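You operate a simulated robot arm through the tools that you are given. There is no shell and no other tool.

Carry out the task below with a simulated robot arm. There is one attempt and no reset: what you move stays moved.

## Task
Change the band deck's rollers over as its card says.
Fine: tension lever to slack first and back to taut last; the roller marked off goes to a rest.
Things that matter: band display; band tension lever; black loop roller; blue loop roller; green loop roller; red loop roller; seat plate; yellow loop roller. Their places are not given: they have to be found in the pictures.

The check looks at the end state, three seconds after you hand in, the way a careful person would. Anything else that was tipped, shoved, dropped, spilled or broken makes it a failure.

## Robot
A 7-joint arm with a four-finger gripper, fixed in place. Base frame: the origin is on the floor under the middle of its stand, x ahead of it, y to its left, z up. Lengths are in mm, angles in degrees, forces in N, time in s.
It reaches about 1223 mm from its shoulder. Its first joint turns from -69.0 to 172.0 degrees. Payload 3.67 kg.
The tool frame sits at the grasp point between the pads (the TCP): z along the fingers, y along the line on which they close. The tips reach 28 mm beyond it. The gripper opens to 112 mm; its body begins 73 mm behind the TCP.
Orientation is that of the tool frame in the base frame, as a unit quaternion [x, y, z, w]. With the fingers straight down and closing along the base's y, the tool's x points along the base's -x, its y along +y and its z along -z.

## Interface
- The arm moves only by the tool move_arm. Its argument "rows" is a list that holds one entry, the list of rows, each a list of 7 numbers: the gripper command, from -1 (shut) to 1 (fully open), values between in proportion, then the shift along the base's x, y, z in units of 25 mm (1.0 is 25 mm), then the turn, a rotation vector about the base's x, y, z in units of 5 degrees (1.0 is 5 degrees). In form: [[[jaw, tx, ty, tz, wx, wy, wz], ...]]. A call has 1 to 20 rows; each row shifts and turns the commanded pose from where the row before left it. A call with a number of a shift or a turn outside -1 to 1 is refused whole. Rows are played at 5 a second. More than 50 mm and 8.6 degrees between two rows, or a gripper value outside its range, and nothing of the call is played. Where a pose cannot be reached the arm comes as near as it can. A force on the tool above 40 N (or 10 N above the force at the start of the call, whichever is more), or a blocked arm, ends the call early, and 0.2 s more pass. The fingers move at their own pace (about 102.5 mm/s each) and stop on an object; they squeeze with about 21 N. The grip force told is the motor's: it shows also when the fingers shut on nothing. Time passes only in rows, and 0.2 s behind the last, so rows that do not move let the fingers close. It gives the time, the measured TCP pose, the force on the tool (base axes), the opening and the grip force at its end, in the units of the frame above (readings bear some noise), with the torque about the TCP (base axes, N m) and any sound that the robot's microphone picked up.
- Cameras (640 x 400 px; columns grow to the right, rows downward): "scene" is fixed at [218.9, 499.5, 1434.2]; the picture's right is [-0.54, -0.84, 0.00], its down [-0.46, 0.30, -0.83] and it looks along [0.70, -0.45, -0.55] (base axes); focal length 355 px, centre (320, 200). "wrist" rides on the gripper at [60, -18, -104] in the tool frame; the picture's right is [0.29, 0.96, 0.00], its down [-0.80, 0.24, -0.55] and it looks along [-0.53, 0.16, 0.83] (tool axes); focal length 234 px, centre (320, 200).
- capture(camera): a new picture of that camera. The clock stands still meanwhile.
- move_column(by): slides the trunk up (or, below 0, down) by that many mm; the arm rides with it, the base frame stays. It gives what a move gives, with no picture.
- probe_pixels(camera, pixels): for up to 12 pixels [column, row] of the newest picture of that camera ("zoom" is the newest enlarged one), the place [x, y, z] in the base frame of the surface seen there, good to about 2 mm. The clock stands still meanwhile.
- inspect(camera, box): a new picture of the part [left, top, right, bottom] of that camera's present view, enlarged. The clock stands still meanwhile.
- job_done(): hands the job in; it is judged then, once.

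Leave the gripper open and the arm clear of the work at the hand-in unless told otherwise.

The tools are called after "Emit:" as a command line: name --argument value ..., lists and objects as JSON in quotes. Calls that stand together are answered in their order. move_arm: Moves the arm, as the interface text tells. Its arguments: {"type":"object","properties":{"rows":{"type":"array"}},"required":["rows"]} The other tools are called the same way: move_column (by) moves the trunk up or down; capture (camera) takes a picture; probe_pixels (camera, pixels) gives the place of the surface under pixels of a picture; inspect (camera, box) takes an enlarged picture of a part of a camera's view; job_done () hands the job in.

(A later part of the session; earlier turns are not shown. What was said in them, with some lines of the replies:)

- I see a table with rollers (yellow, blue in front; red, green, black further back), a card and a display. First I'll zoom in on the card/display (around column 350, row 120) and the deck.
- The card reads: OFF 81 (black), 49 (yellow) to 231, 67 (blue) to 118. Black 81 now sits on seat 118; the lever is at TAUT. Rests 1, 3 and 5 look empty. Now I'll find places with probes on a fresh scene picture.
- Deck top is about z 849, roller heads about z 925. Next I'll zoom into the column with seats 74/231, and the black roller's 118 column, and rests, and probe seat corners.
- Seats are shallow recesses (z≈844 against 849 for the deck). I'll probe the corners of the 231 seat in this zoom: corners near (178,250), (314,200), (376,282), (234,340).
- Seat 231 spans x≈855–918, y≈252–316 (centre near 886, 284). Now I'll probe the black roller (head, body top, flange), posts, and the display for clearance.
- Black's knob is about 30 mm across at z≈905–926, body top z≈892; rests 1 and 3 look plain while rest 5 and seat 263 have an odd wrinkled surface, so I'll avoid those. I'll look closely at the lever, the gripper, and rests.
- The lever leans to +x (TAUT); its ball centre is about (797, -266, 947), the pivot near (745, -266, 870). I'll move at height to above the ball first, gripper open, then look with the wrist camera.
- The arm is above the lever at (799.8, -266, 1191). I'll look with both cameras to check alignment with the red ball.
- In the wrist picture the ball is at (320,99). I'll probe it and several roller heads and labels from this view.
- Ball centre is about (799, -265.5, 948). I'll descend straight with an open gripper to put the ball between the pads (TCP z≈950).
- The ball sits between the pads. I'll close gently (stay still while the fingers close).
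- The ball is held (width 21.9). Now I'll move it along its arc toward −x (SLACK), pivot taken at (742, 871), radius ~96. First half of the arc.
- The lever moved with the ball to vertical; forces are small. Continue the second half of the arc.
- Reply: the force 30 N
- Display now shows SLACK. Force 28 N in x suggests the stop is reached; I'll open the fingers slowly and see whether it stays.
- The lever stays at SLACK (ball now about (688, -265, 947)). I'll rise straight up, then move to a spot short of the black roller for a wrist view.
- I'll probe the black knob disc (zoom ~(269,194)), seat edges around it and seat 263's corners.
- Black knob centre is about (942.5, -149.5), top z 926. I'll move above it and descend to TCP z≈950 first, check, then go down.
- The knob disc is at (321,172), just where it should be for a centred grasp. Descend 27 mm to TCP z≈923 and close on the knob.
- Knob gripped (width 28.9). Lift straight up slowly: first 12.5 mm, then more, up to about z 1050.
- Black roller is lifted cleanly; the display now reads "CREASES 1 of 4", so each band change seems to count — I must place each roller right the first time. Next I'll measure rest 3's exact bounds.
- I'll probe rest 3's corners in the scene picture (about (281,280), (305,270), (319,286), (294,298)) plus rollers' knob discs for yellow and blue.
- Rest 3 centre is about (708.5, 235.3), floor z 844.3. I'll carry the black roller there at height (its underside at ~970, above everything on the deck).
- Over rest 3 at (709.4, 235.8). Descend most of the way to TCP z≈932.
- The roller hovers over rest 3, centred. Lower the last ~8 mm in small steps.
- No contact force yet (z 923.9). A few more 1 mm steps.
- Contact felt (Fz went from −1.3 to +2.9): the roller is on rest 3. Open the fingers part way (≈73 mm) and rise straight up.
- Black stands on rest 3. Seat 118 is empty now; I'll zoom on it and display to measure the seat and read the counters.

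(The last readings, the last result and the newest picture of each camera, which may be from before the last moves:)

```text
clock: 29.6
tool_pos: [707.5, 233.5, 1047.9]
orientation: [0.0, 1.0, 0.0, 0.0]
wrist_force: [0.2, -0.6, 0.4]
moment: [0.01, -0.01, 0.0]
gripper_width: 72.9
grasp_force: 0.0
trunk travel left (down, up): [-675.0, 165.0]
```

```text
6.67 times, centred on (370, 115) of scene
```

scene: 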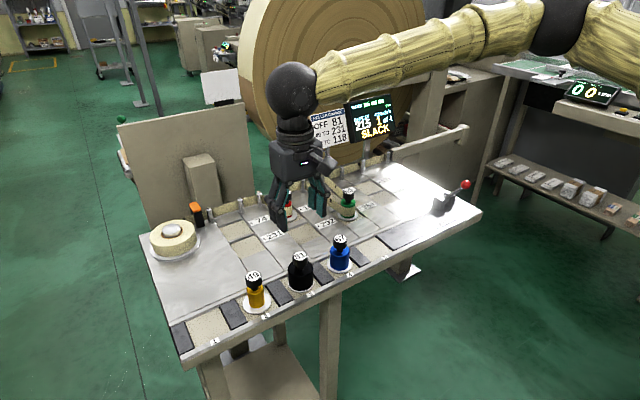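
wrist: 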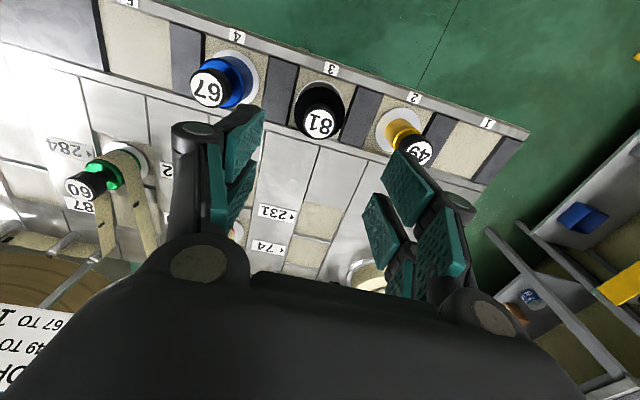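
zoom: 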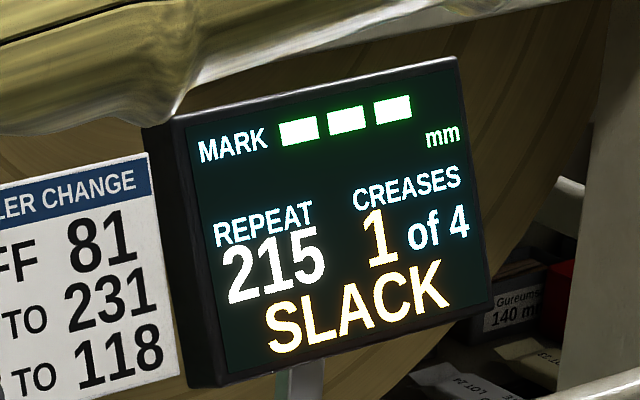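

Display: SLACK, creases 1 of 4. I'll probe seat 118's corners (scene ≈ (355,186), (370,181), (383,188.5), (369,194)) and blue's knob disc.

Emit:
probe_pixels --camera "scene" --pixels '[[355, 186], [370.2, 181.2], [382, 188.2], [369, 193.8], [368.5, 187.5], [371, 180.3], [384, 188.3], [370, 195], [340, 240]]'

Emit:
probe_pixels --camera "wrist" --pixels '[[207, 90], [192, 90], [222, 90], [207, 75], [207, 105], [320, 123], [421, 152], [238, 85]]'

Emit:
inspect --camera "scene" --box '[310, 225, 370, 285]'

Emit:
probe_pixels --camera "zoom" --pixels '[[320, 130], [280, 132], [360, 128], [320, 112], [320, 150], [280, 230], [360, 230], [320, 320]]'

```text
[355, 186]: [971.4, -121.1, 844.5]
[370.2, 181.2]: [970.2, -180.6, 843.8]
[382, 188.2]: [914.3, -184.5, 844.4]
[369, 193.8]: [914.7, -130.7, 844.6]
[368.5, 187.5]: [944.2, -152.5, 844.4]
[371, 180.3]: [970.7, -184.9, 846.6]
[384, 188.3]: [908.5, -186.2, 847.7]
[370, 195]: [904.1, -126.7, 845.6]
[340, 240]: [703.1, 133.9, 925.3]
```

```text
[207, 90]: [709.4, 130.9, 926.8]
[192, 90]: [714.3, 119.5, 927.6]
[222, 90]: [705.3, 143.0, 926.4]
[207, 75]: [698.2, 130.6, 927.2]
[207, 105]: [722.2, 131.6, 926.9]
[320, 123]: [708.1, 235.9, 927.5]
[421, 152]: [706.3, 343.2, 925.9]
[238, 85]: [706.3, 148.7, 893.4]
```

```text
6.67 times, centred on (340, 255) of scene
```

zoom: 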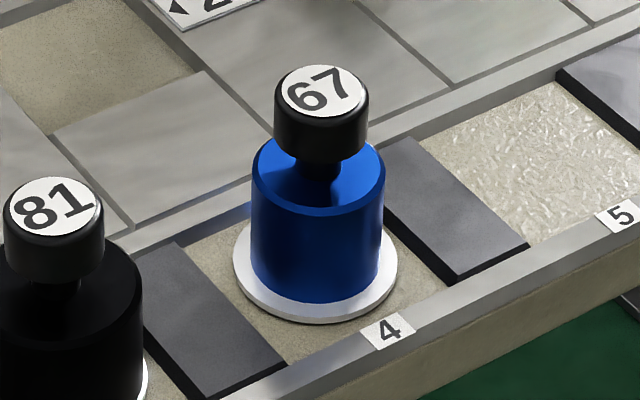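

```text
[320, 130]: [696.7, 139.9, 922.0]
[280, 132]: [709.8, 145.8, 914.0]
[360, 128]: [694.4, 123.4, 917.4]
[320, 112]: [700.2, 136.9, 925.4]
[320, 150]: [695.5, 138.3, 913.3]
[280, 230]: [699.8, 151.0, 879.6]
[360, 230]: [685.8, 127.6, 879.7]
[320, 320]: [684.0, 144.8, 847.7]
```

Seat 118 centre ≈ (944, -148.5); blue's knob centre ≈ (709.7, 131.3). I'll move above blue and descend to TCP z≈950 to check alignment.

Emit:
move_arm --rows '[[[0.3, 0.022, -0.9, 0, 0, 0, 0], [0.3, 0.022, -0.9, 0, 0, 0, 0], [0.3, 0.022, -0.9, 0, 0, 0, 0], [0.3, 0.022, -0.9, 0, 0, 0, 0], [0.3, 0, -0.488, 0, 0, 0, 0], [0.3, 0, 0, 0, 0, 0, 0], [0.3, 0, 0, -0.98, 0, 0, 0], [0.3, 0, 0, -0.98, 0, 0, 0], [0.3, 0, 0, -0.98, 0, 0, 0], [0.3, 0, 0, -0.98, 0, 0, 0], [0.3, 0, 0, 0, 0, 0, 0], [0.3, 0, 0, 0, 0, 0, 0]]]'

Emit:
capture --camera "wrist"

```text
clock: 32.2
tool_pos: [709.9, 132.3, 950.8]
orientation: [0.0, 1.0, 0.0, -0.001]
wrist_force: [-0.1, 0.0, -0.2]
moment: [0.02, 0.01, 0.01]
gripper_width: 73.0
grasp_force: 0.0
trunk travel left (down, up): [-675.0, 165.0]
```

```text
taken
```

wrist: 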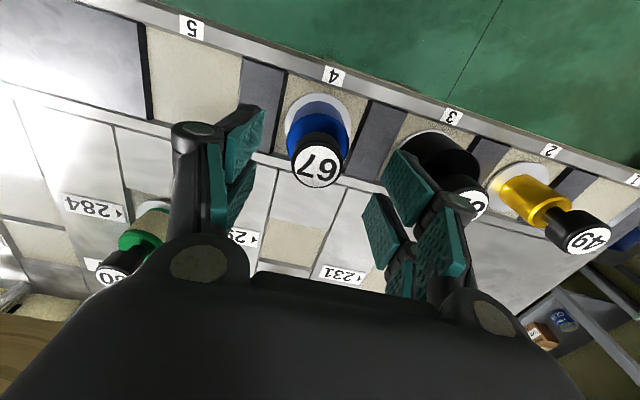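

Knob disc at (318,167), about 1–2 mm off; small correction, descend 27 mm and close.

Emit:
move_arm --rows '[[[0.3, -0.05, -0.04, -0.54, 0, 0, 0], [0.3, 0, 0, -0.52, 0, 0, 0], [0.3, 0, 0, 0, 0, 0, 0], [-0.2, 0, 0, 0, 0, 0, 0], [-1, 0, 0, 0, 0, 0, 0], [-1, 0, 0, 0, 0, 0, 0], [-1, 0, 0, 0, 0, 0, 0]]]'

Emit:
capture --camera "wrist"

```text
clock: 33.8
tool_pos: [709.2, 131.6, 923.7]
orientation: [0.0, 1.0, 0.0, 0.0]
wrist_force: [-0.2, -0.5, -0.6]
moment: [-0.01, 0.03, -0.03]
gripper_width: 27.7
grasp_force: 21.0
trunk travel left (down, up): [-675.0, 165.0]
```

```text
taken
```

wrist: 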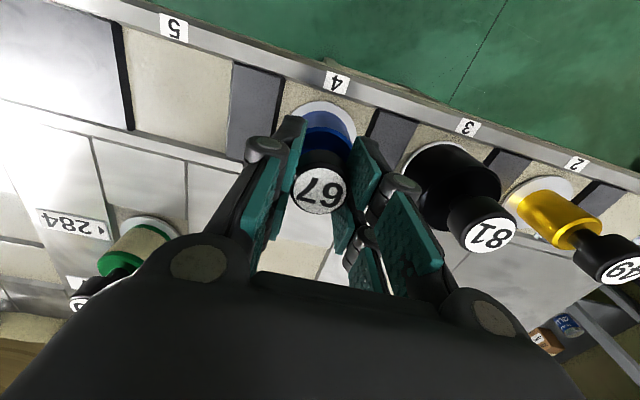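

Blue knob gripped (27.7 mm). Lift straight up ~126 mm, then carry to above seat 118.

Emit:
move_arm --rows '[[[-1, 0, 0, 0.3, 0, 0, 0], [-1, 0, 0, 0.5, 0, 0, 0], [-1, 0, 0, 0.75, 0, 0, 0], [-1, 0, 0, 1, 0, 0, 0], [-1, 0, 0, 1, 0, 0, 0], [-1, 0, 0, 1, 0, 0, 0], [-1, 0, 0, 0.5, 0, 0, 0], [-1, 0, 0, 0, 0, 0, 0]]]'

Emit:
move_arm --rows '[[[-1, 0.78, -0.93, 0, 0, 0, 0], [-1, 0.78, -0.93, 0, 0, 0, 0], [-1, 0.78, -0.93, 0, 0, 0, 0], [-1, 0.78, -0.93, 0, 0, 0, 0], [-1, 0.78, -0.93, 0, 0, 0, 0], [-1, 0.78, -0.93, 0, 0, 0, 0], [-1, 0.78, -0.93, 0, 0, 0, 0], [-1, 0.78, -0.93, 0, 0, 0, 0], [-1, 0.78, -0.93, 0, 0, 0, 0], [-1, 0.78, -0.93, 0, 0, 0, 0], [-1, 0.78, -0.93, 0, 0, 0, 0], [-1, 0.78, -0.93, 0, 0, 0, 0], [-1, 0, 0, 0, 0, 0, 0], [-1, 0, 0, 0, 0, 0, 0]]]'

Emit:
capture --camera "wrist"

Emit:
capture --camera "scene"

```text
clock: 35.6
tool_pos: [709.0, 129.8, 1050.9]
orientation: [0.0, 1.0, 0.0, 0.0]
wrist_force: [0.3, -1.1, -1.1]
moment: [-0.01, 0.04, -0.02]
gripper_width: 27.8
grasp_force: 21.0
trunk travel left (down, up): [-675.0, 165.0]
```

```text
clock: 38.6
tool_pos: [943.0, -148.7, 1049.5]
orientation: [0.001, 1.0, 0.0, 0.0]
wrist_force: [0.2, 0.1, -1.3]
moment: [0.05, -0.02, 0.01]
gripper_width: 27.9
grasp_force: 20.6
trunk travel left (down, up): [-675.0, 165.0]
```

```text
taken
```

wrist: 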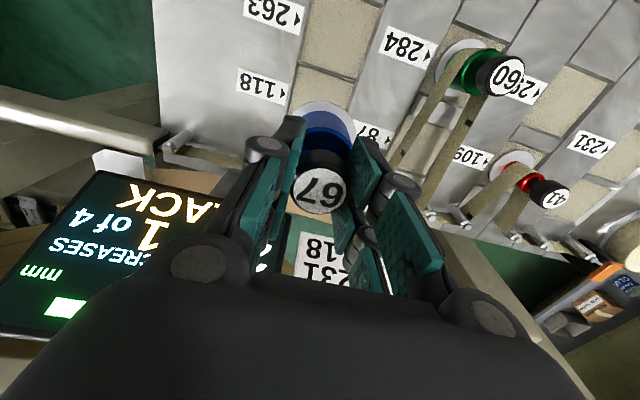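

```text
taken
```

scene: 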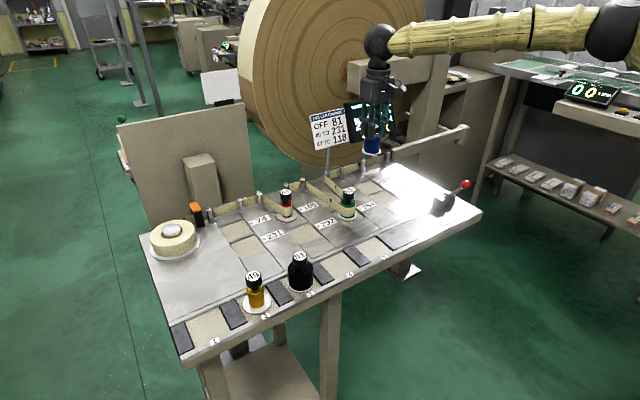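

Above seat 118 at (943, -148.7). Descend to TCP z≈932 and check.

Emit:
move_arm --rows '[[[-1, 0.03, 0, -0.9, 0, 0, 0], [-1, 0, 0, -0.9, 0, 0, 0], [-1, 0, 0, -0.9, 0, 0, 0], [-1, 0, 0, -0.9, 0, 0, 0], [-1, 0, 0, -0.7, 0, 0, 0], [-1, 0, 0, -0.4, 0, 0, 0], [-1, 0, 0, 0, 0, 0, 0], [-1, 0, 0, 0, 0, 0, 0]]]'

Emit:
inspect --camera "scene" --box '[320, 120, 420, 210]'

Emit:
capture --camera "wrist"

```text
clock: 40.4
tool_pos: [943.8, -148.6, 932.5]
orientation: [-0.001, 1.0, 0.0, 0.0]
wrist_force: [-0.6, 0.3, -1.3]
moment: [0.01, -0.02, 0.0]
gripper_width: 27.7
grasp_force: 21.8
trunk travel left (down, up): [-675.0, 165.0]
```

```text
4.44 times, centred on (370, 165) of scene
```

zoom: 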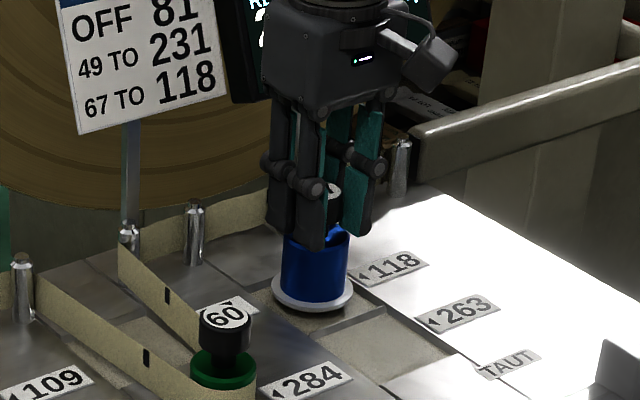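

```text
taken
```

wrist: 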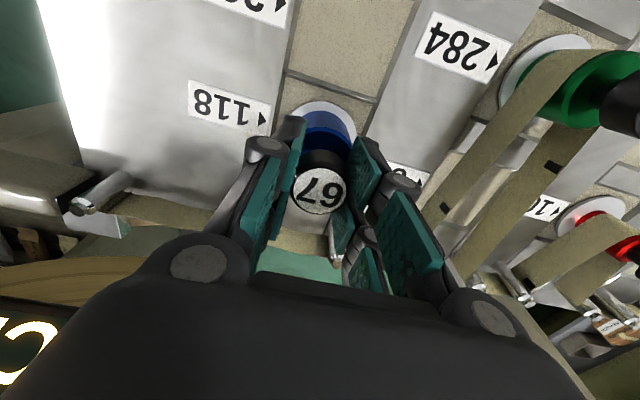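

Centred over seat 118. Lower in small steps to contact (~z 924).

Emit:
move_arm --rows '[[[-1, 0, 0, -0.12, 0, 0, 0], [-1, 0, 0, -0.12, 0, 0, 0], [-1, 0, 0, -0.05, 0, 0, 0], [-1, 0, 0, -0.04, 0, 0, 0], [-1, 0, 0, 0, 0, 0, 0]]]'

```text
clock: 41.6
tool_pos: [944.3, -147.1, 924.3]
orientation: [0.0, 1.0, 0.0, 0.0]
wrist_force: [-0.3, -0.5, -1.8]
moment: [0.0, -0.02, 0.02]
gripper_width: 27.7
grasp_force: 21.1
trunk travel left (down, up): [-675.0, 165.0]
```

No contact yet; another ~1–2 mm.

Emit:
move_arm --rows '[[[-1, 0, 0, -0.04, 0, 0, 0], [-1, 0, 0, 0, 0, 0, 0]]]'

```text
clock: 42.2
tool_pos: [944.1, -146.8, 924.3]
orientation: [0.0, 1.0, -0.001, 0.0]
wrist_force: [-0.1, -0.2, -0.5]
moment: [0.0, 0.03, 0.02]
gripper_width: 28.0
grasp_force: 20.8
trunk travel left (down, up): [-675.0, 165.0]
```

Emit:
move_arm --rows '[[[-1, 0, 0, -0.03, 0, 0, 0], [-1, 0, 0, 0, 0, 0, 0]]]'

```text
clock: 42.8
tool_pos: [944.0, -146.9, 924.3]
orientation: [0.0, 1.0, 0.0, 0.0]
wrist_force: [2.0, -1.1, 5.8]
moment: [-0.02, -0.01, 0.01]
gripper_width: 27.8
grasp_force: 20.9
trunk travel left (down, up): [-675.0, 165.0]
```

Contact (Fz +5.8): blue is on the floor of seat 118. Open the fingers and rise slowly.

Emit:
move_arm --rows '[[[0.3, 0, 0, 0, 0, 0, 0], [0.3, 0, 0, 0, 0, 0, 0], [0.3, 0, 0, 0, 0, 0, 0], [0.3, 0, 0, 0.4, 0, 0, 0], [0.3, 0, 0, 0.6, 0, 0, 0], [0.3, 0, 0, 1, 0, 0, 0], [0.3, 0, 0, 1, 0, 0, 0], [0.3, 0, 0, 1, 0, 0, 0], [0.3, 0, 0, 1, 0, 0, 0], [0.3, 0, 0, 0, 0, 0, 0]]]'

Emit:
capture --camera "wrist"

Emit:
inspect --camera "scene" --box '[330, 80, 430, 210]'

```text
clock: 45.0
tool_pos: [944.1, -146.9, 1047.6]
orientation: [-0.002, 1.0, 0.0, 0.0]
wrist_force: [0.0, 0.6, 0.1]
moment: [0.0, 0.0, 0.0]
gripper_width: 72.7
grasp_force: 0.2
trunk travel left (down, up): [-675.0, 165.0]
```

```text
taken
```

wrist: 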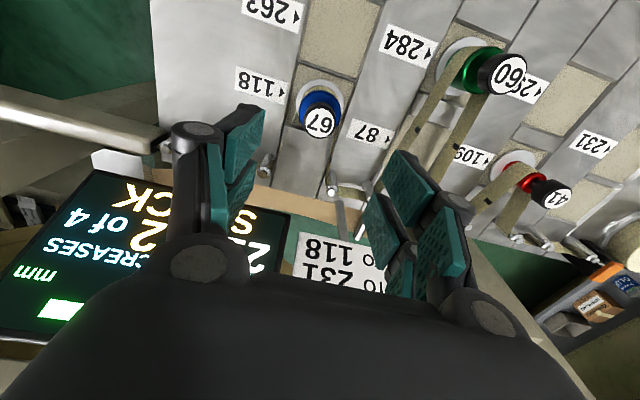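

```text
3.08 times, centred on (380, 145) of scene
```

zoom: 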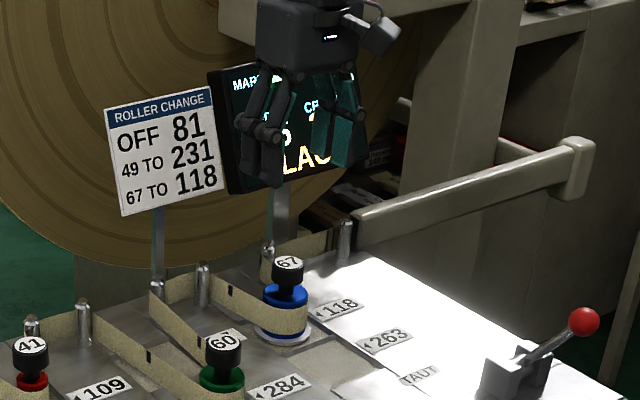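

Blue sits in seat 118 with the band looped round it; creases 2 of 4. Next: yellow (49) at about (710, 338.8). Move over it at height.

Emit:
move_arm --rows '[[[0.3, -0.468, 0.971, 0, 0, 0, 0], [0.3, -0.468, 0.971, 0, 0, 0, 0], [0.3, -0.468, 0.971, 0, 0, 0, 0], [0.3, -0.468, 0.971, 0, 0, 0, 0], [0.3, -0.468, 0.971, 0, 0, 0, 0], [0.3, -0.468, 0.971, 0, 0, 0, 0], [0.3, -0.468, 0.971, 0, 0, 0, 0], [0.3, -0.468, 0.971, 0, 0, 0, 0], [0.3, -0.468, 0.971, 0, 0, 0, 0], [0.3, -0.468, 0.971, 0, 0, 0, 0], [0.3, -0.468, 0.971, 0, 0, 0, 0], [0.3, -0.468, 0.971, 0, 0, 0, 0], [0.3, -0.468, 0.971, 0, 0, 0, 0], [0.3, -0.468, 0.971, 0, 0, 0, 0], [0.3, -0.468, 0.971, 0, 0, 0, 0], [0.3, -0.468, 0.971, 0, 0, 0, 0], [0.3, -0.468, 0.971, 0, 0, 0, 0], [0.3, -0.468, 0.971, 0, 0, 0, 0], [0.3, -0.468, 0.971, 0, 0, 0, 0], [0.3, -0.468, 0.971, 0, 0, 0, 0]]]'

Emit:
capture --camera "wrist"

Emit:
capture --camera "scene"

```text
clock: 49.2
tool_pos: [709.9, 339.0, 1047.7]
orientation: [0.0, 1.0, 0.0, 0.0]
wrist_force: [-1.0, 0.3, 0.2]
moment: [-0.05, -0.02, -0.01]
gripper_width: 72.9
grasp_force: 0.1
trunk travel left (down, up): [-675.0, 165.0]
```

```text
taken
```

wrist: 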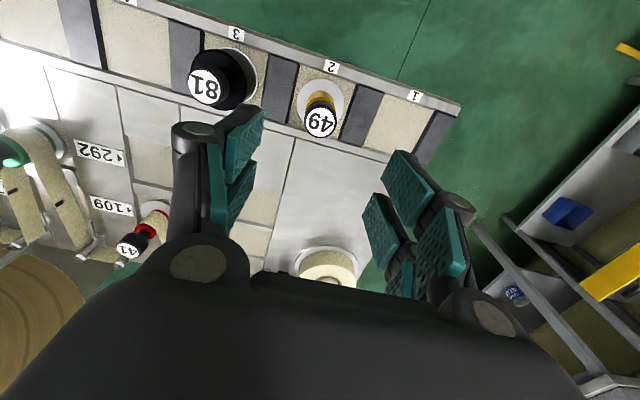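

```text
taken
```

scene: 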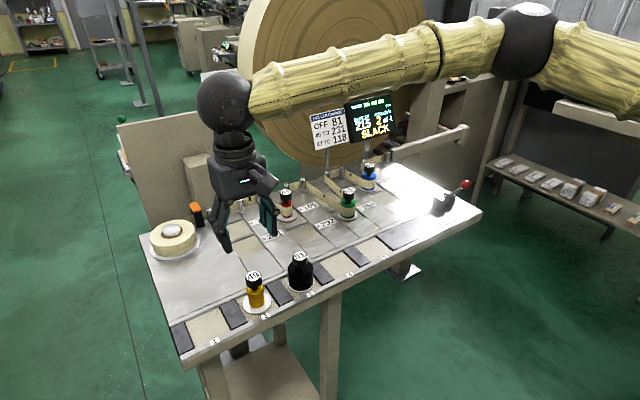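

Above yellow. Descend to z≈950 and check the knob's place in the picture.

Emit:
move_arm --rows '[[[0.3, 0, 0, -0.98, 0, 0, 0], [0.3, 0, 0, -0.98, 0, 0, 0], [0.3, 0, 0, -0.98, 0, 0, 0], [0.3, 0, 0, -0.96, 0, 0, 0], [0.3, 0, 0, 0, 0, 0, 0], [0.3, 0, 0, 0, 0, 0, 0]]]'

Emit:
capture --camera "wrist"

```text
clock: 50.6
tool_pos: [710.7, 339.1, 950.1]
orientation: [-0.001, 1.0, -0.001, 0.0]
wrist_force: [0.1, 0.3, -0.6]
moment: [-0.02, -0.01, 0.01]
gripper_width: 72.7
grasp_force: 0.1
trunk travel left (down, up): [-675.0, 165.0]
```

```text
taken
```

wrist: 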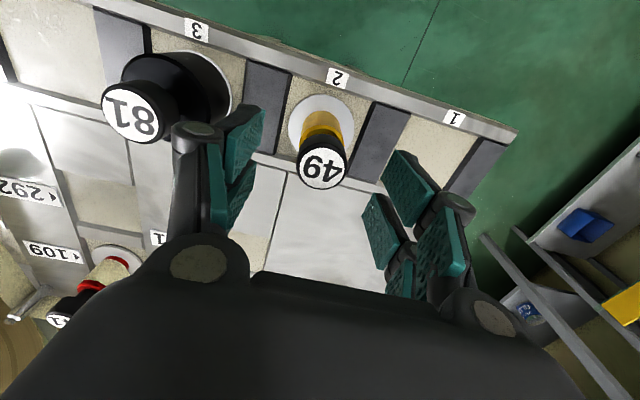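

Knob disc at (321,168): well centred. Descend 26 mm and close.

Emit:
move_arm --rows '[[[0.3, -0.03, 0, -0.54, 0, 0, 0], [0.3, 0, 0, -0.5, 0, 0, 0], [0.3, 0, 0, 0, 0, 0, 0], [-0.2, 0, 0, 0, 0, 0, 0], [-1, 0, 0, 0, 0, 0, 0], [-1, 0, 0, 0, 0, 0, 0], [-1, 0, 0, 0, 0, 0, 0]]]'

Emit:
capture --camera "wrist"

```text
clock: 52.2
tool_pos: [709.2, 338.5, 924.2]
orientation: [-0.001, 1.0, 0.0, 0.0]
wrist_force: [0.0, 0.1, 0.0]
moment: [-0.02, 0.03, -0.01]
gripper_width: 27.8
grasp_force: 21.4
trunk travel left (down, up): [-675.0, 165.0]
```

```text
taken
```

wrist: 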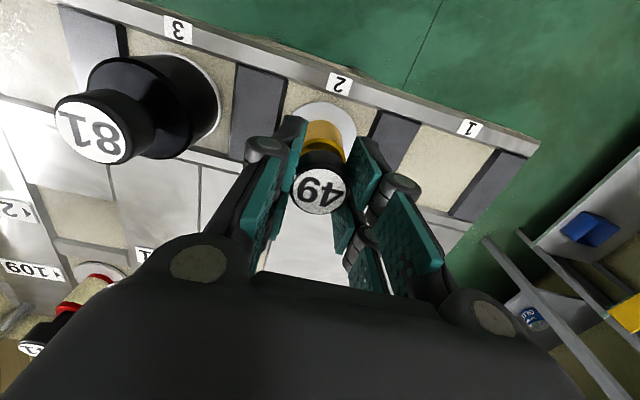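

Yellow gripped (27.8 mm). Lift straight up, then carry above seat 231, centre (886.5, 284.3).

Emit:
move_arm --rows '[[[-1, 0, 0, 0.3, 0, 0, 0], [-1, 0, 0, 0.5, 0, 0, 0], [-1, 0, 0, 0.75, 0, 0, 0], [-1, 0, 0, 1, 0, 0, 0], [-1, 0, 0, 1, 0, 0, 0], [-1, 0, 0, 1, 0, 0, 0], [-1, 0, 0, 0.5, 0, 0, 0], [-1, 0, 0, 0, 0, 0, 0], [-1, 0.886, -0.271, 0, 0, 0, 0], [-1, 0.886, -0.271, 0, 0, 0, 0], [-1, 0.886, -0.271, 0, 0, 0, 0], [-1, 0.886, -0.271, 0, 0, 0, 0], [-1, 0.886, -0.271, 0, 0, 0, 0], [-1, 0.886, -0.271, 0, 0, 0, 0], [-1, 0.886, -0.271, 0, 0, 0, 0], [-1, 0.886, -0.271, 0, 0, 0, 0], [-1, 0, 0, 0, 0, 0, 0], [-1, 0, 0, 0, 0, 0, 0]]]'

Emit:
capture --camera "wrist"

Emit:
capture --camera "scene"

```text
clock: 56.0
tool_pos: [884.7, 284.9, 1050.3]
orientation: [-0.001, 1.0, -0.001, 0.001]
wrist_force: [-0.1, 0.6, -1.5]
moment: [-0.03, 0.01, -0.03]
gripper_width: 27.8
grasp_force: 21.0
trunk travel left (down, up): [-675.0, 165.0]
```

```text
taken
```

wrist: 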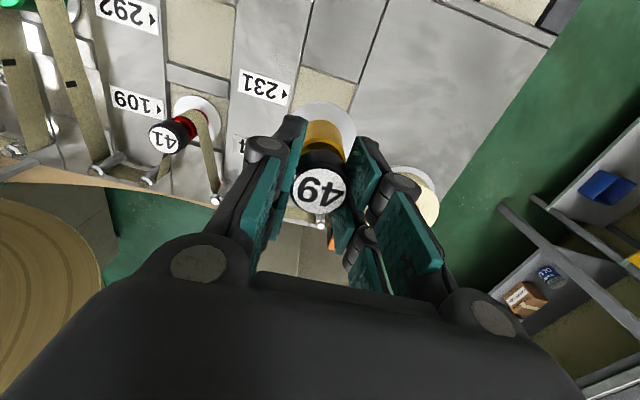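

```text
taken
```

scene: 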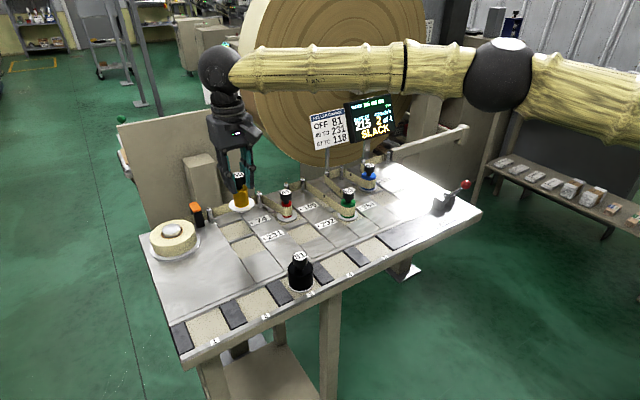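

Measured (884.7, 284.9), about 2 mm short in x; I'll correct and descend to z≈933.

Emit:
move_arm --rows '[[[-1, 0.06, 0, -0.9, 0, 0, 0], [-1, 0, 0, -0.9, 0, 0, 0], [-1, 0, 0, -0.9, 0, 0, 0], [-1, 0, 0, -0.9, 0, 0, 0], [-1, 0, 0, -0.7, 0, 0, 0], [-1, 0, 0, -0.4, 0, 0, 0], [-1, 0, 0, 0, 0, 0, 0], [-1, 0, 0, 0, 0, 0, 0]]]'

Emit:
inspect --camera "scene" --box '[200, 180, 310, 280]'

Emit:
inspect --camera "wrist" --box '[220, 40, 420, 240]'

```text
clock: 57.8
tool_pos: [887.7, 285.0, 932.5]
orientation: [0.0, 1.0, 0.0, 0.001]
wrist_force: [0.0, 0.3, -1.2]
moment: [0.0, 0.0, -0.01]
gripper_width: 27.6
grasp_force: 20.8
trunk travel left (down, up): [-675.0, 165.0]
```

```text
4.00 times, centred on (255, 230) of scene
```

zoom: 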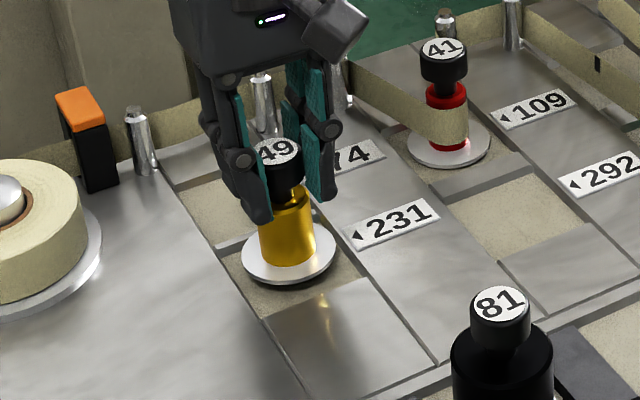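

```text
2.00 times, centred on (320, 140) of wrist
```

zoom: 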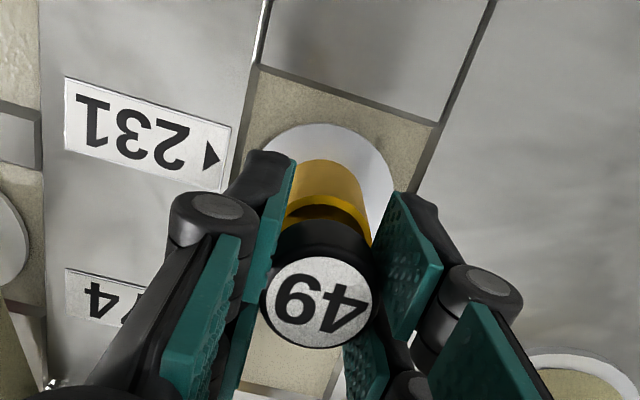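

The flange hovers over seat 231. A 1 mm nudge in −x and lower in small steps to contact.

Emit:
move_arm --rows '[[[-1, -0.03, -0.02, -0.12, 0, 0, 0], [-1, 0, 0, -0.1, 0, 0, 0], [-1, 0, 0, -0.06, 0, 0, 0], [-1, 0, 0, -0.04, 0, 0, 0], [-1, 0, 0, 0, 0, 0, 0]]]'

```text
clock: 59.0
tool_pos: [888.3, 283.6, 925.2]
orientation: [0.001, 1.0, 0.0, -0.001]
wrist_force: [0.1, -0.7, -0.9]
moment: [-0.02, -0.02, 0.01]
gripper_width: 27.8
grasp_force: 21.1
trunk travel left (down, up): [-675.0, 165.0]
```

Emit:
move_arm --rows '[[[-1, -0.04, 0, -0.03, 0, 0, 0], [-1, 0, 0, -0.03, 0, 0, 0], [-1, 0, 0, 0, 0, 0, 0]]]'

```text
clock: 59.8
tool_pos: [885.5, 284.4, 924.3]
orientation: [0.0, 1.0, 0.0, 0.0]
wrist_force: [2.2, 0.3, 4.2]
moment: [-0.01, -0.02, 0.01]
gripper_width: 27.8
grasp_force: 20.9
trunk travel left (down, up): [-675.0, 165.0]
```

Contact (Fz +4.2) at (885.5, 284.4). Open the fingers and rise.

Emit:
move_arm --rows '[[[0.3, 0, 0, 0, 0, 0, 0], [0.3, 0, 0, 0, 0, 0, 0], [0.3, 0, 0, 0, 0, 0, 0], [0.3, 0, 0, 0.4, 0, 0, 0], [0.3, 0, 0, 0.6, 0, 0, 0], [0.3, 0, 0, 1, 0, 0, 0], [0.3, 0, 0, 1, 0, 0, 0], [0.3, 0, 0, 1, 0, 0, 0], [0.3, 0, 0, 1, 0, 0, 0], [0.3, 0, 0, 0, 0, 0, 0]]]'

Emit:
capture --camera "wrist"

Emit:
capture --camera "scene"

Emit:
inspect --camera "scene" --box '[200, 180, 310, 280]'

Emit:
inspect --camera "scene" --box '[300, 85, 410, 155]'

```text
clock: 62.0
tool_pos: [887.0, 284.9, 1047.6]
orientation: [0.0, 1.0, 0.001, 0.0]
wrist_force: [-0.6, 0.0, -0.7]
moment: [0.0, 0.01, -0.02]
gripper_width: 72.9
grasp_force: 0.0
trunk travel left (down, up): [-675.0, 165.0]
```

```text
taken
```

wrist: 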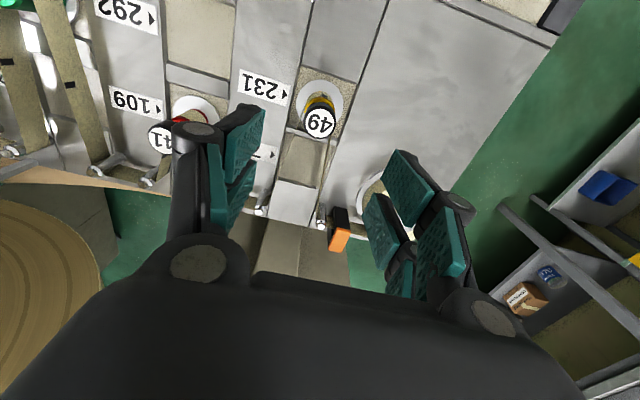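

```text
taken
```

scene: 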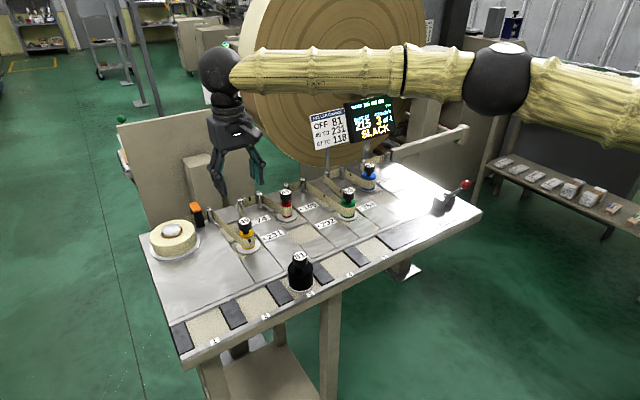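

```text
4.00 times, centred on (255, 230) of scene
```

zoom: 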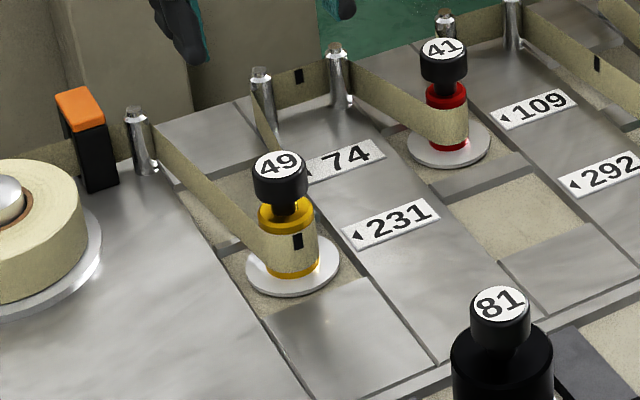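

```text
5.71 times, centred on (355, 120) of scene
```

zoom: 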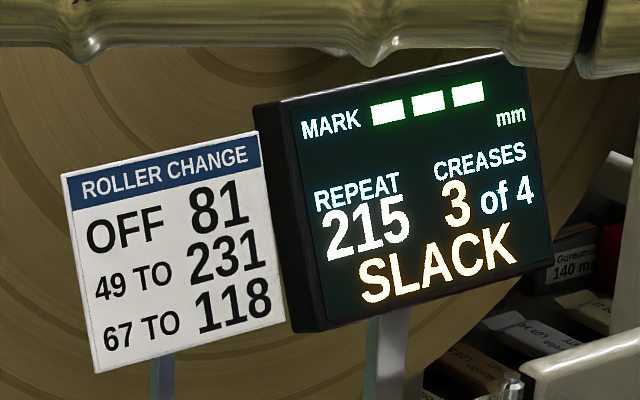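

Yellow sits in seat 231 with the band looped round it; creases 3 of 4, card complied with. Now back to the lever: move at height toward its ball at about (688, -265, 947).

Emit:
move_arm --rows '[[[0.3, -0.346, -0.956, 0.1, 0, 0, 0], [0.3, -0.346, -0.956, 0.1, 0, 0, 0], [0.3, -0.346, -0.956, 0.1, 0, 0, 0], [0.3, -0.346, -0.956, 0.1, 0, 0, 0], [0.3, -0.346, -0.956, 0.1, 0, 0, 0], [0.3, -0.346, -0.956, 0, 0, 0, 0], [0.3, -0.346, -0.956, 0, 0, 0, 0], [0.3, -0.346, -0.956, 0, 0, 0, 0], [0.3, -0.346, -0.956, 0, 0, 0, 0], [0.3, -0.346, -0.956, 0, 0, 0, 0], [0.3, -0.346, -0.956, 0, 0, 0, 0], [0.3, -0.346, -0.956, 0, 0, 0, 0]]]'

Emit:
move_arm --rows '[[[0.3, -0.346, -0.956, 0, 0, 0, 0], [0.3, -0.346, -0.956, 0, 0, 0, 0], [0.3, -0.346, -0.956, 0, 0, 0, 0], [0.3, -0.346, -0.956, 0, 0, 0, 0], [0.3, -0.346, -0.956, 0, 0, 0, 0], [0.3, -0.346, -0.956, 0, 0, 0, 0], [0.3, -0.346, -0.956, 0, 0, 0, 0], [0.3, -0.346, -0.956, 0, 0, 0, 0], [0.3, -0.346, -0.956, 0, 0, 0, 0], [0.3, -0.346, -0.956, 0, 0, 0, 0], [1, -0.346, -0.956, 0, 0, 0, 0], [1, 0, 0, 0, 0, 0, 0], [1, 0, 0, 0, 0, 0, 0]]]'

Emit:
capture --camera "wrist"

```text
clock: 64.6
tool_pos: [781.0, -4.4, 1060.1]
orientation: [0.0, 1.0, 0.001, 0.0]
wrist_force: [-0.2, -0.8, -0.5]
moment: [0.05, -0.06, -0.03]
gripper_width: 72.7
grasp_force: 0.0
trunk travel left (down, up): [-675.0, 165.0]
```

```text
clock: 67.4
tool_pos: [687.4, -266.6, 1059.8]
orientation: [0.001, 1.0, 0.001, 0.0]
wrist_force: [-0.9, 0.5, -0.1]
moment: [-0.05, -0.01, -0.02]
gripper_width: 112.0
grasp_force: 0.1
trunk travel left (down, up): [-675.0, 165.0]
```

```text
taken
```

wrist: 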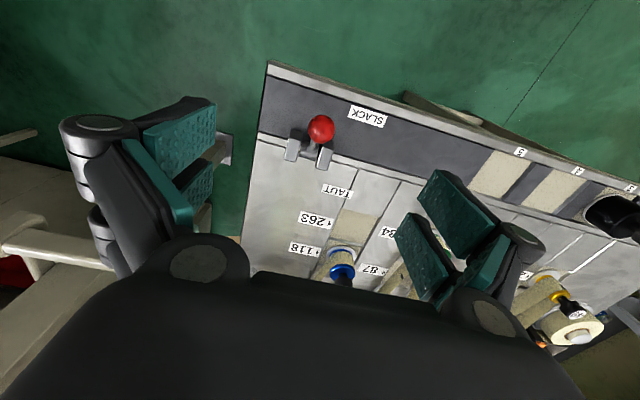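

The ball is at (320,129). Probe to confirm, then descend around it.

Emit:
probe_pixels --camera "wrist" --pixels '[[320, 129], [312, 129], [329, 129], [320, 120]]'

Emit:
move_arm --rows '[[[1, 0, 0.03, -0.95, 0, 0, 0], [1, 0, 0, -0.95, 0, 0, 0], [1, 0, 0, -0.95, 0, 0, 0], [1, 0, 0, -0.95, 0, 0, 0], [1, 0, 0, -0.65, 0, 0, 0], [1, 0, 0, 0, 0, 0, 0], [1, 0, 0, 0, 0, 0, 0]]]'

Emit:
capture --camera "wrist"

```text
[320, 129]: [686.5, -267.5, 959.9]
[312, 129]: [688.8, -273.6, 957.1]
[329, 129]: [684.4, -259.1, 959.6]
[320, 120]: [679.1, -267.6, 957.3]
```

```text
clock: 69.0
tool_pos: [689.2, -265.9, 949.7]
orientation: [-0.001, 1.0, -0.001, 0.0]
wrist_force: [-0.1, -0.4, 0.3]
moment: [-0.02, 0.01, 0.0]
gripper_width: 112.2
grasp_force: 0.1
trunk travel left (down, up): [-675.0, 165.0]
```

```text
taken
```

wrist: 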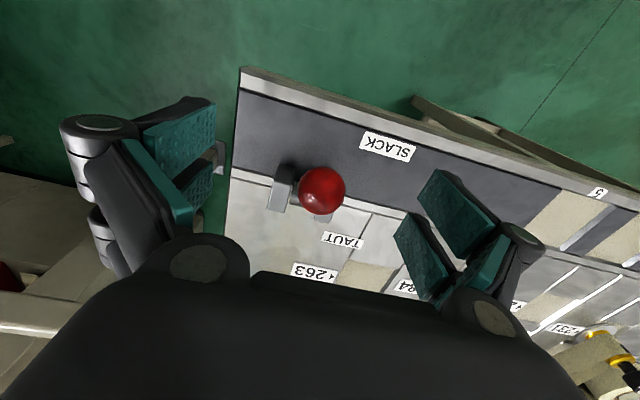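

The ball is between the pads. Close on it.

Emit:
move_arm --rows '[[[-0.3, 0, 0, 0, 0, 0, 0], [-0.6, 0, 0, 0, 0, 0, 0], [-1, 0, 0, 0, 0, 0, 0], [-1, 0, 0, 0, 0, 0, 0], [-1, 0, 0, 0, 0, 0, 0]]]'

```text
clock: 70.2
tool_pos: [687.9, -265.2, 949.7]
orientation: [-0.001, 1.0, -0.001, 0.001]
wrist_force: [0.2, 10.7, -1.1]
moment: [0.05, 0.09, 0.08]
gripper_width: 23.3
grasp_force: 44.9
trunk travel left (down, up): [-675.0, 165.0]
```

Held (23.3 mm). Move back along the arc toward TAUT: first half.

Emit:
move_arm --rows '[[[-1, 0.36, 0, 0.22, 0, 0, 0], [-1, 0.608, 0, 0.284, 0, 0, 0], [-1, 0.644, 0, 0.172, 0, 0, 0], [-1, 0.668, 0, 0.06, 0, 0, 0], [-1, 0, 0, 0, 0, 0, 0]]]'

Emit:
move_arm --rows '[[[-1, 0.668, 0, -0.06, 0, 0, 0], [-1, 0.644, 0, -0.172, 0, 0, 0], [-1, 0.608, 0, -0.284, 0, 0, 0], [-1, 0.3, 0, -0.2, 0, 0, 0], [-1, 0, 0, 0, 0, 0, 0]]]'

Emit:
capture --camera "wrist"

Emit:
inspect --camera "scene" --box '[300, 80, 500, 250]'

```text
clock: 71.4
tool_pos: [744.2, -265.5, 969.2]
orientation: [0.001, 1.0, 0.0, 0.001]
wrist_force: [-9.8, 5.6, 3.7]
moment: [0.08, 0.93, 0.07]
gripper_width: 22.1
grasp_force: 45.0
trunk travel left (down, up): [-675.0, 165.0]
```

```text
clock: 72.6
tool_pos: [799.8, -264.9, 949.9]
orientation: [0.0, 1.0, 0.0, 0.0]
wrist_force: [-14.0, 6.9, 1.2]
moment: [-0.01, 0.76, -0.02]
gripper_width: 22.1
grasp_force: 44.9
trunk travel left (down, up): [-675.0, 165.0]
```

```text
taken
```

wrist: 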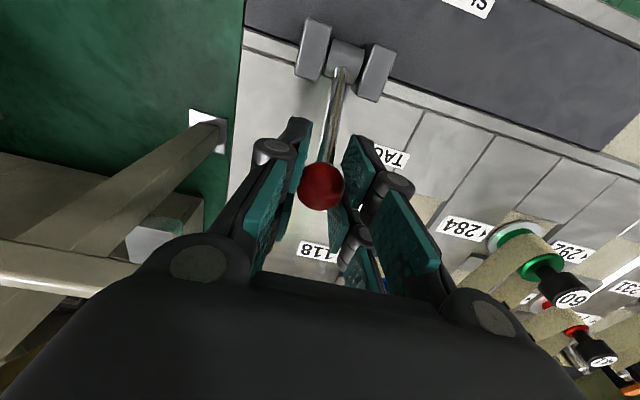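

```text
2.35 times, centred on (400, 165) of scene
```

zoom: 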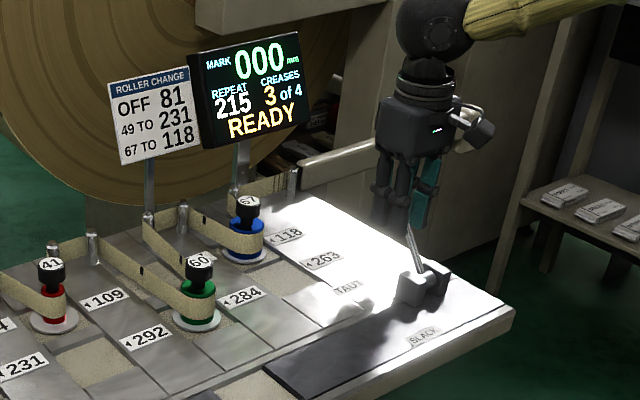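

Display: MARK 000, READY; the lever ball is back at its original TAUT place. Open the fingers and rise.

Emit:
move_arm --rows '[[[0, 0, 0, 0, 0, 0, 0], [1, 0, 0, 0, 0, 0, 0], [1, 0, 0, 0, 0, 0, 0], [1, 0, 0, 0, 0, 0, 0], [1, 0, 0, 0.6, 0, 0, 0], [1, 0, 0, 1, 0, 0, 0], [1, 0, 0, 1, 0, 0, 0], [1, 0, 0, 1, 0, 0, 0], [1, 0, 0, 1, 0, 0, 0], [1, 0, 0, 1, 0, 0, 0], [1, 0, 0, 1, 0, 0, 0], [1, 0, 0, 1, 0, 0, 0], [1, 0, 0, 1, 0, 0, 0], [1, 0, 0, 1, 0, 0, 0], [1, 0, 0, 0, 0, 0, 0]]]'

Emit:
capture --camera "wrist"

Emit:
capture --camera "scene"

Emit:
inspect --camera "scene" --box '[290, 85, 490, 250]'

Emit:
inspect --camera "scene" --box '[190, 180, 370, 310]'

```text
clock: 75.8
tool_pos: [801.0, -265.6, 1189.3]
orientation: [0.0, 1.0, 0.0, 0.0]
wrist_force: [0.3, -0.3, -0.3]
moment: [0.01, -0.01, 0.0]
gripper_width: 111.8
grasp_force: 0.1
trunk travel left (down, up): [-675.0, 165.0]
```

```text
taken
```

wrist: 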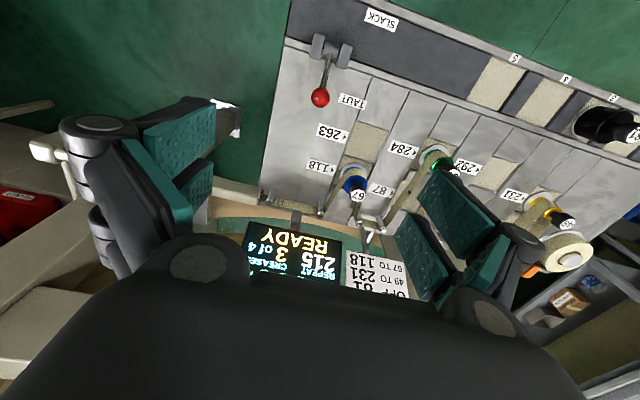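

```text
taken
```

scene: 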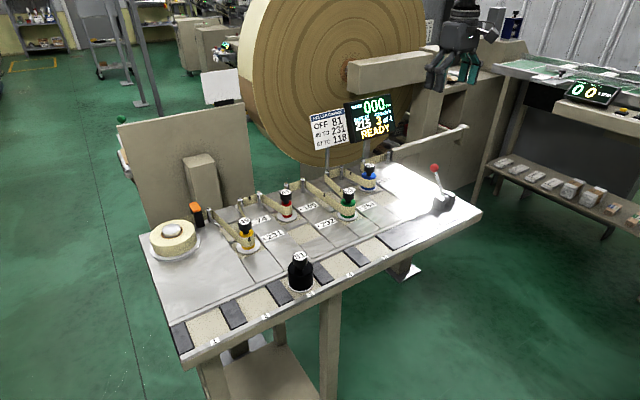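

```text
2.42 times, centred on (390, 168) of scene
```

zoom: 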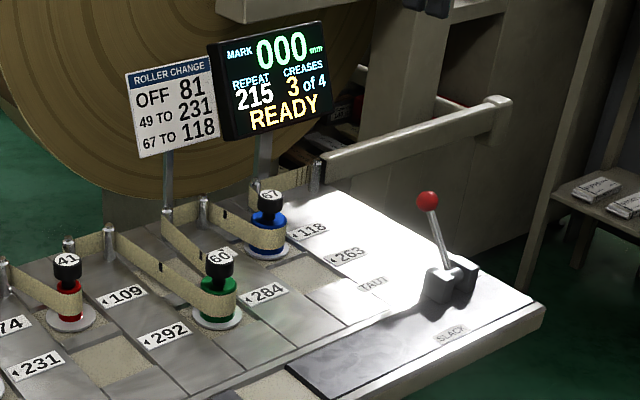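

```text
3.08 times, centred on (280, 245) of scene
```

zoom: 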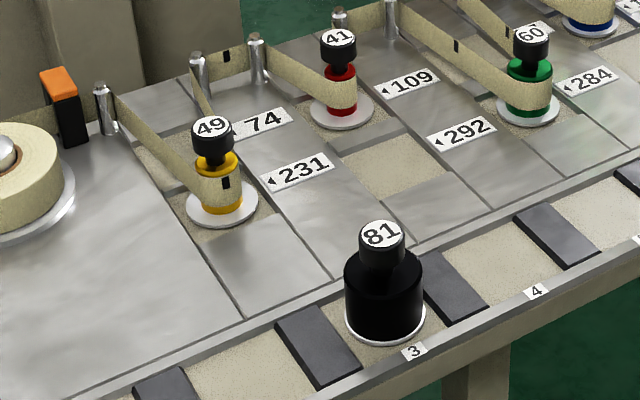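

All is in place: 49 on seat 231, 67 on seat 118, 81 on rest 3, lever TAUT, display READY with mark 000. I'll move the arm back to its start pose, clear of the work, with the gripper open.

Emit:
move_arm --rows '[[[1, -0.87, 0.95, 0, 0, 0, 0], [1, -0.87, 0.95, 0, 0, 0, 0], [1, -0.87, 0.95, 0, 0, 0, 0], [1, -0.87, 0.95, 0, 0, 0, 0], [1, -0.87, 0.95, 0, 0, 0, 0], [1, -0.87, 0.95, 0, 0, 0, 0], [1, -0.87, 0.95, 0, 0, 0, 0], [1, -0.87, 0.95, 0, 0, 0, 0], [1, -0.87, 0.95, 0, 0, 0, 0], [1, -0.87, 0.95, 0, 0, 0, 0], [1, -0.87, 0.95, 0, 0, 0, 0], [1, -0.85, 0.95, 0, 0, 0, 0], [1, 0, 0, 0, 0, 0, 0]]]'

Emit:
capture --camera "scene"

Emit:
inspect --camera "scene" --box '[300, 85, 410, 155]'

```text
clock: 78.6
tool_pos: [540.1, 19.9, 1190.9]
orientation: [-0.001, 1.0, 0.001, 0.0]
wrist_force: [0.0, -0.3, -0.1]
moment: [-0.01, -0.01, -0.03]
gripper_width: 112.1
grasp_force: 0.0
trunk travel left (down, up): [-675.0, 165.0]
```

```text
taken
```

scene: 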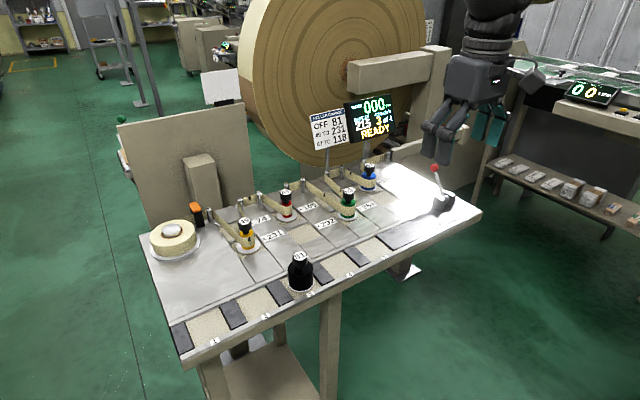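

```text
5.71 times, centred on (355, 120) of scene
```

zoom: 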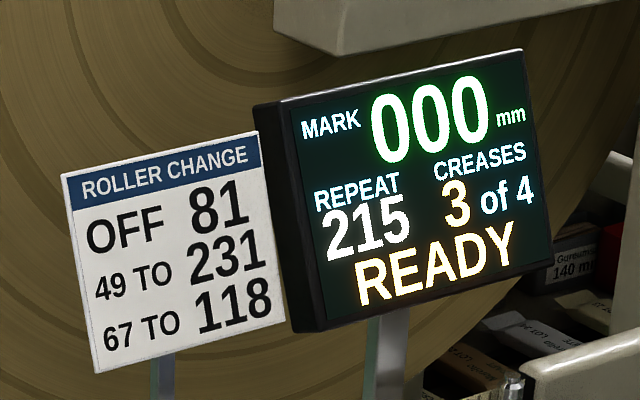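

The display reads READY, mark 000, creases 3 of 4. The arm is clear and the gripper is open. Handing in.

Emit:
job_done

```text
The job is handed in.
```

The roller change is done as the card says, and the job is handed in. The display reads READY with MARK 000 mm.

- **Lever:** I moved it to SLACK first and back to TAUT last; it is in its original TAUT position.
- **Black roller (81):** it came off seat 118 and now stands on rest 3.
- **Blue roller (67):** it sits on seat 118 with the band looped round it.
- **Yellow roller (49):** it sits on seat 231 with the band looped round it.

The crease counter went from 0 to 3 of 4. It rose by one at each of the three roller changes, with the lever at SLACK throughout. I took this as one count per change; the display doesn't say what the 4 stands for.

I didn't touch the red and green rollers, and nothing else on the deck appeared disturbed in the last pictures. The arm is back near its starting position with the gripper open.
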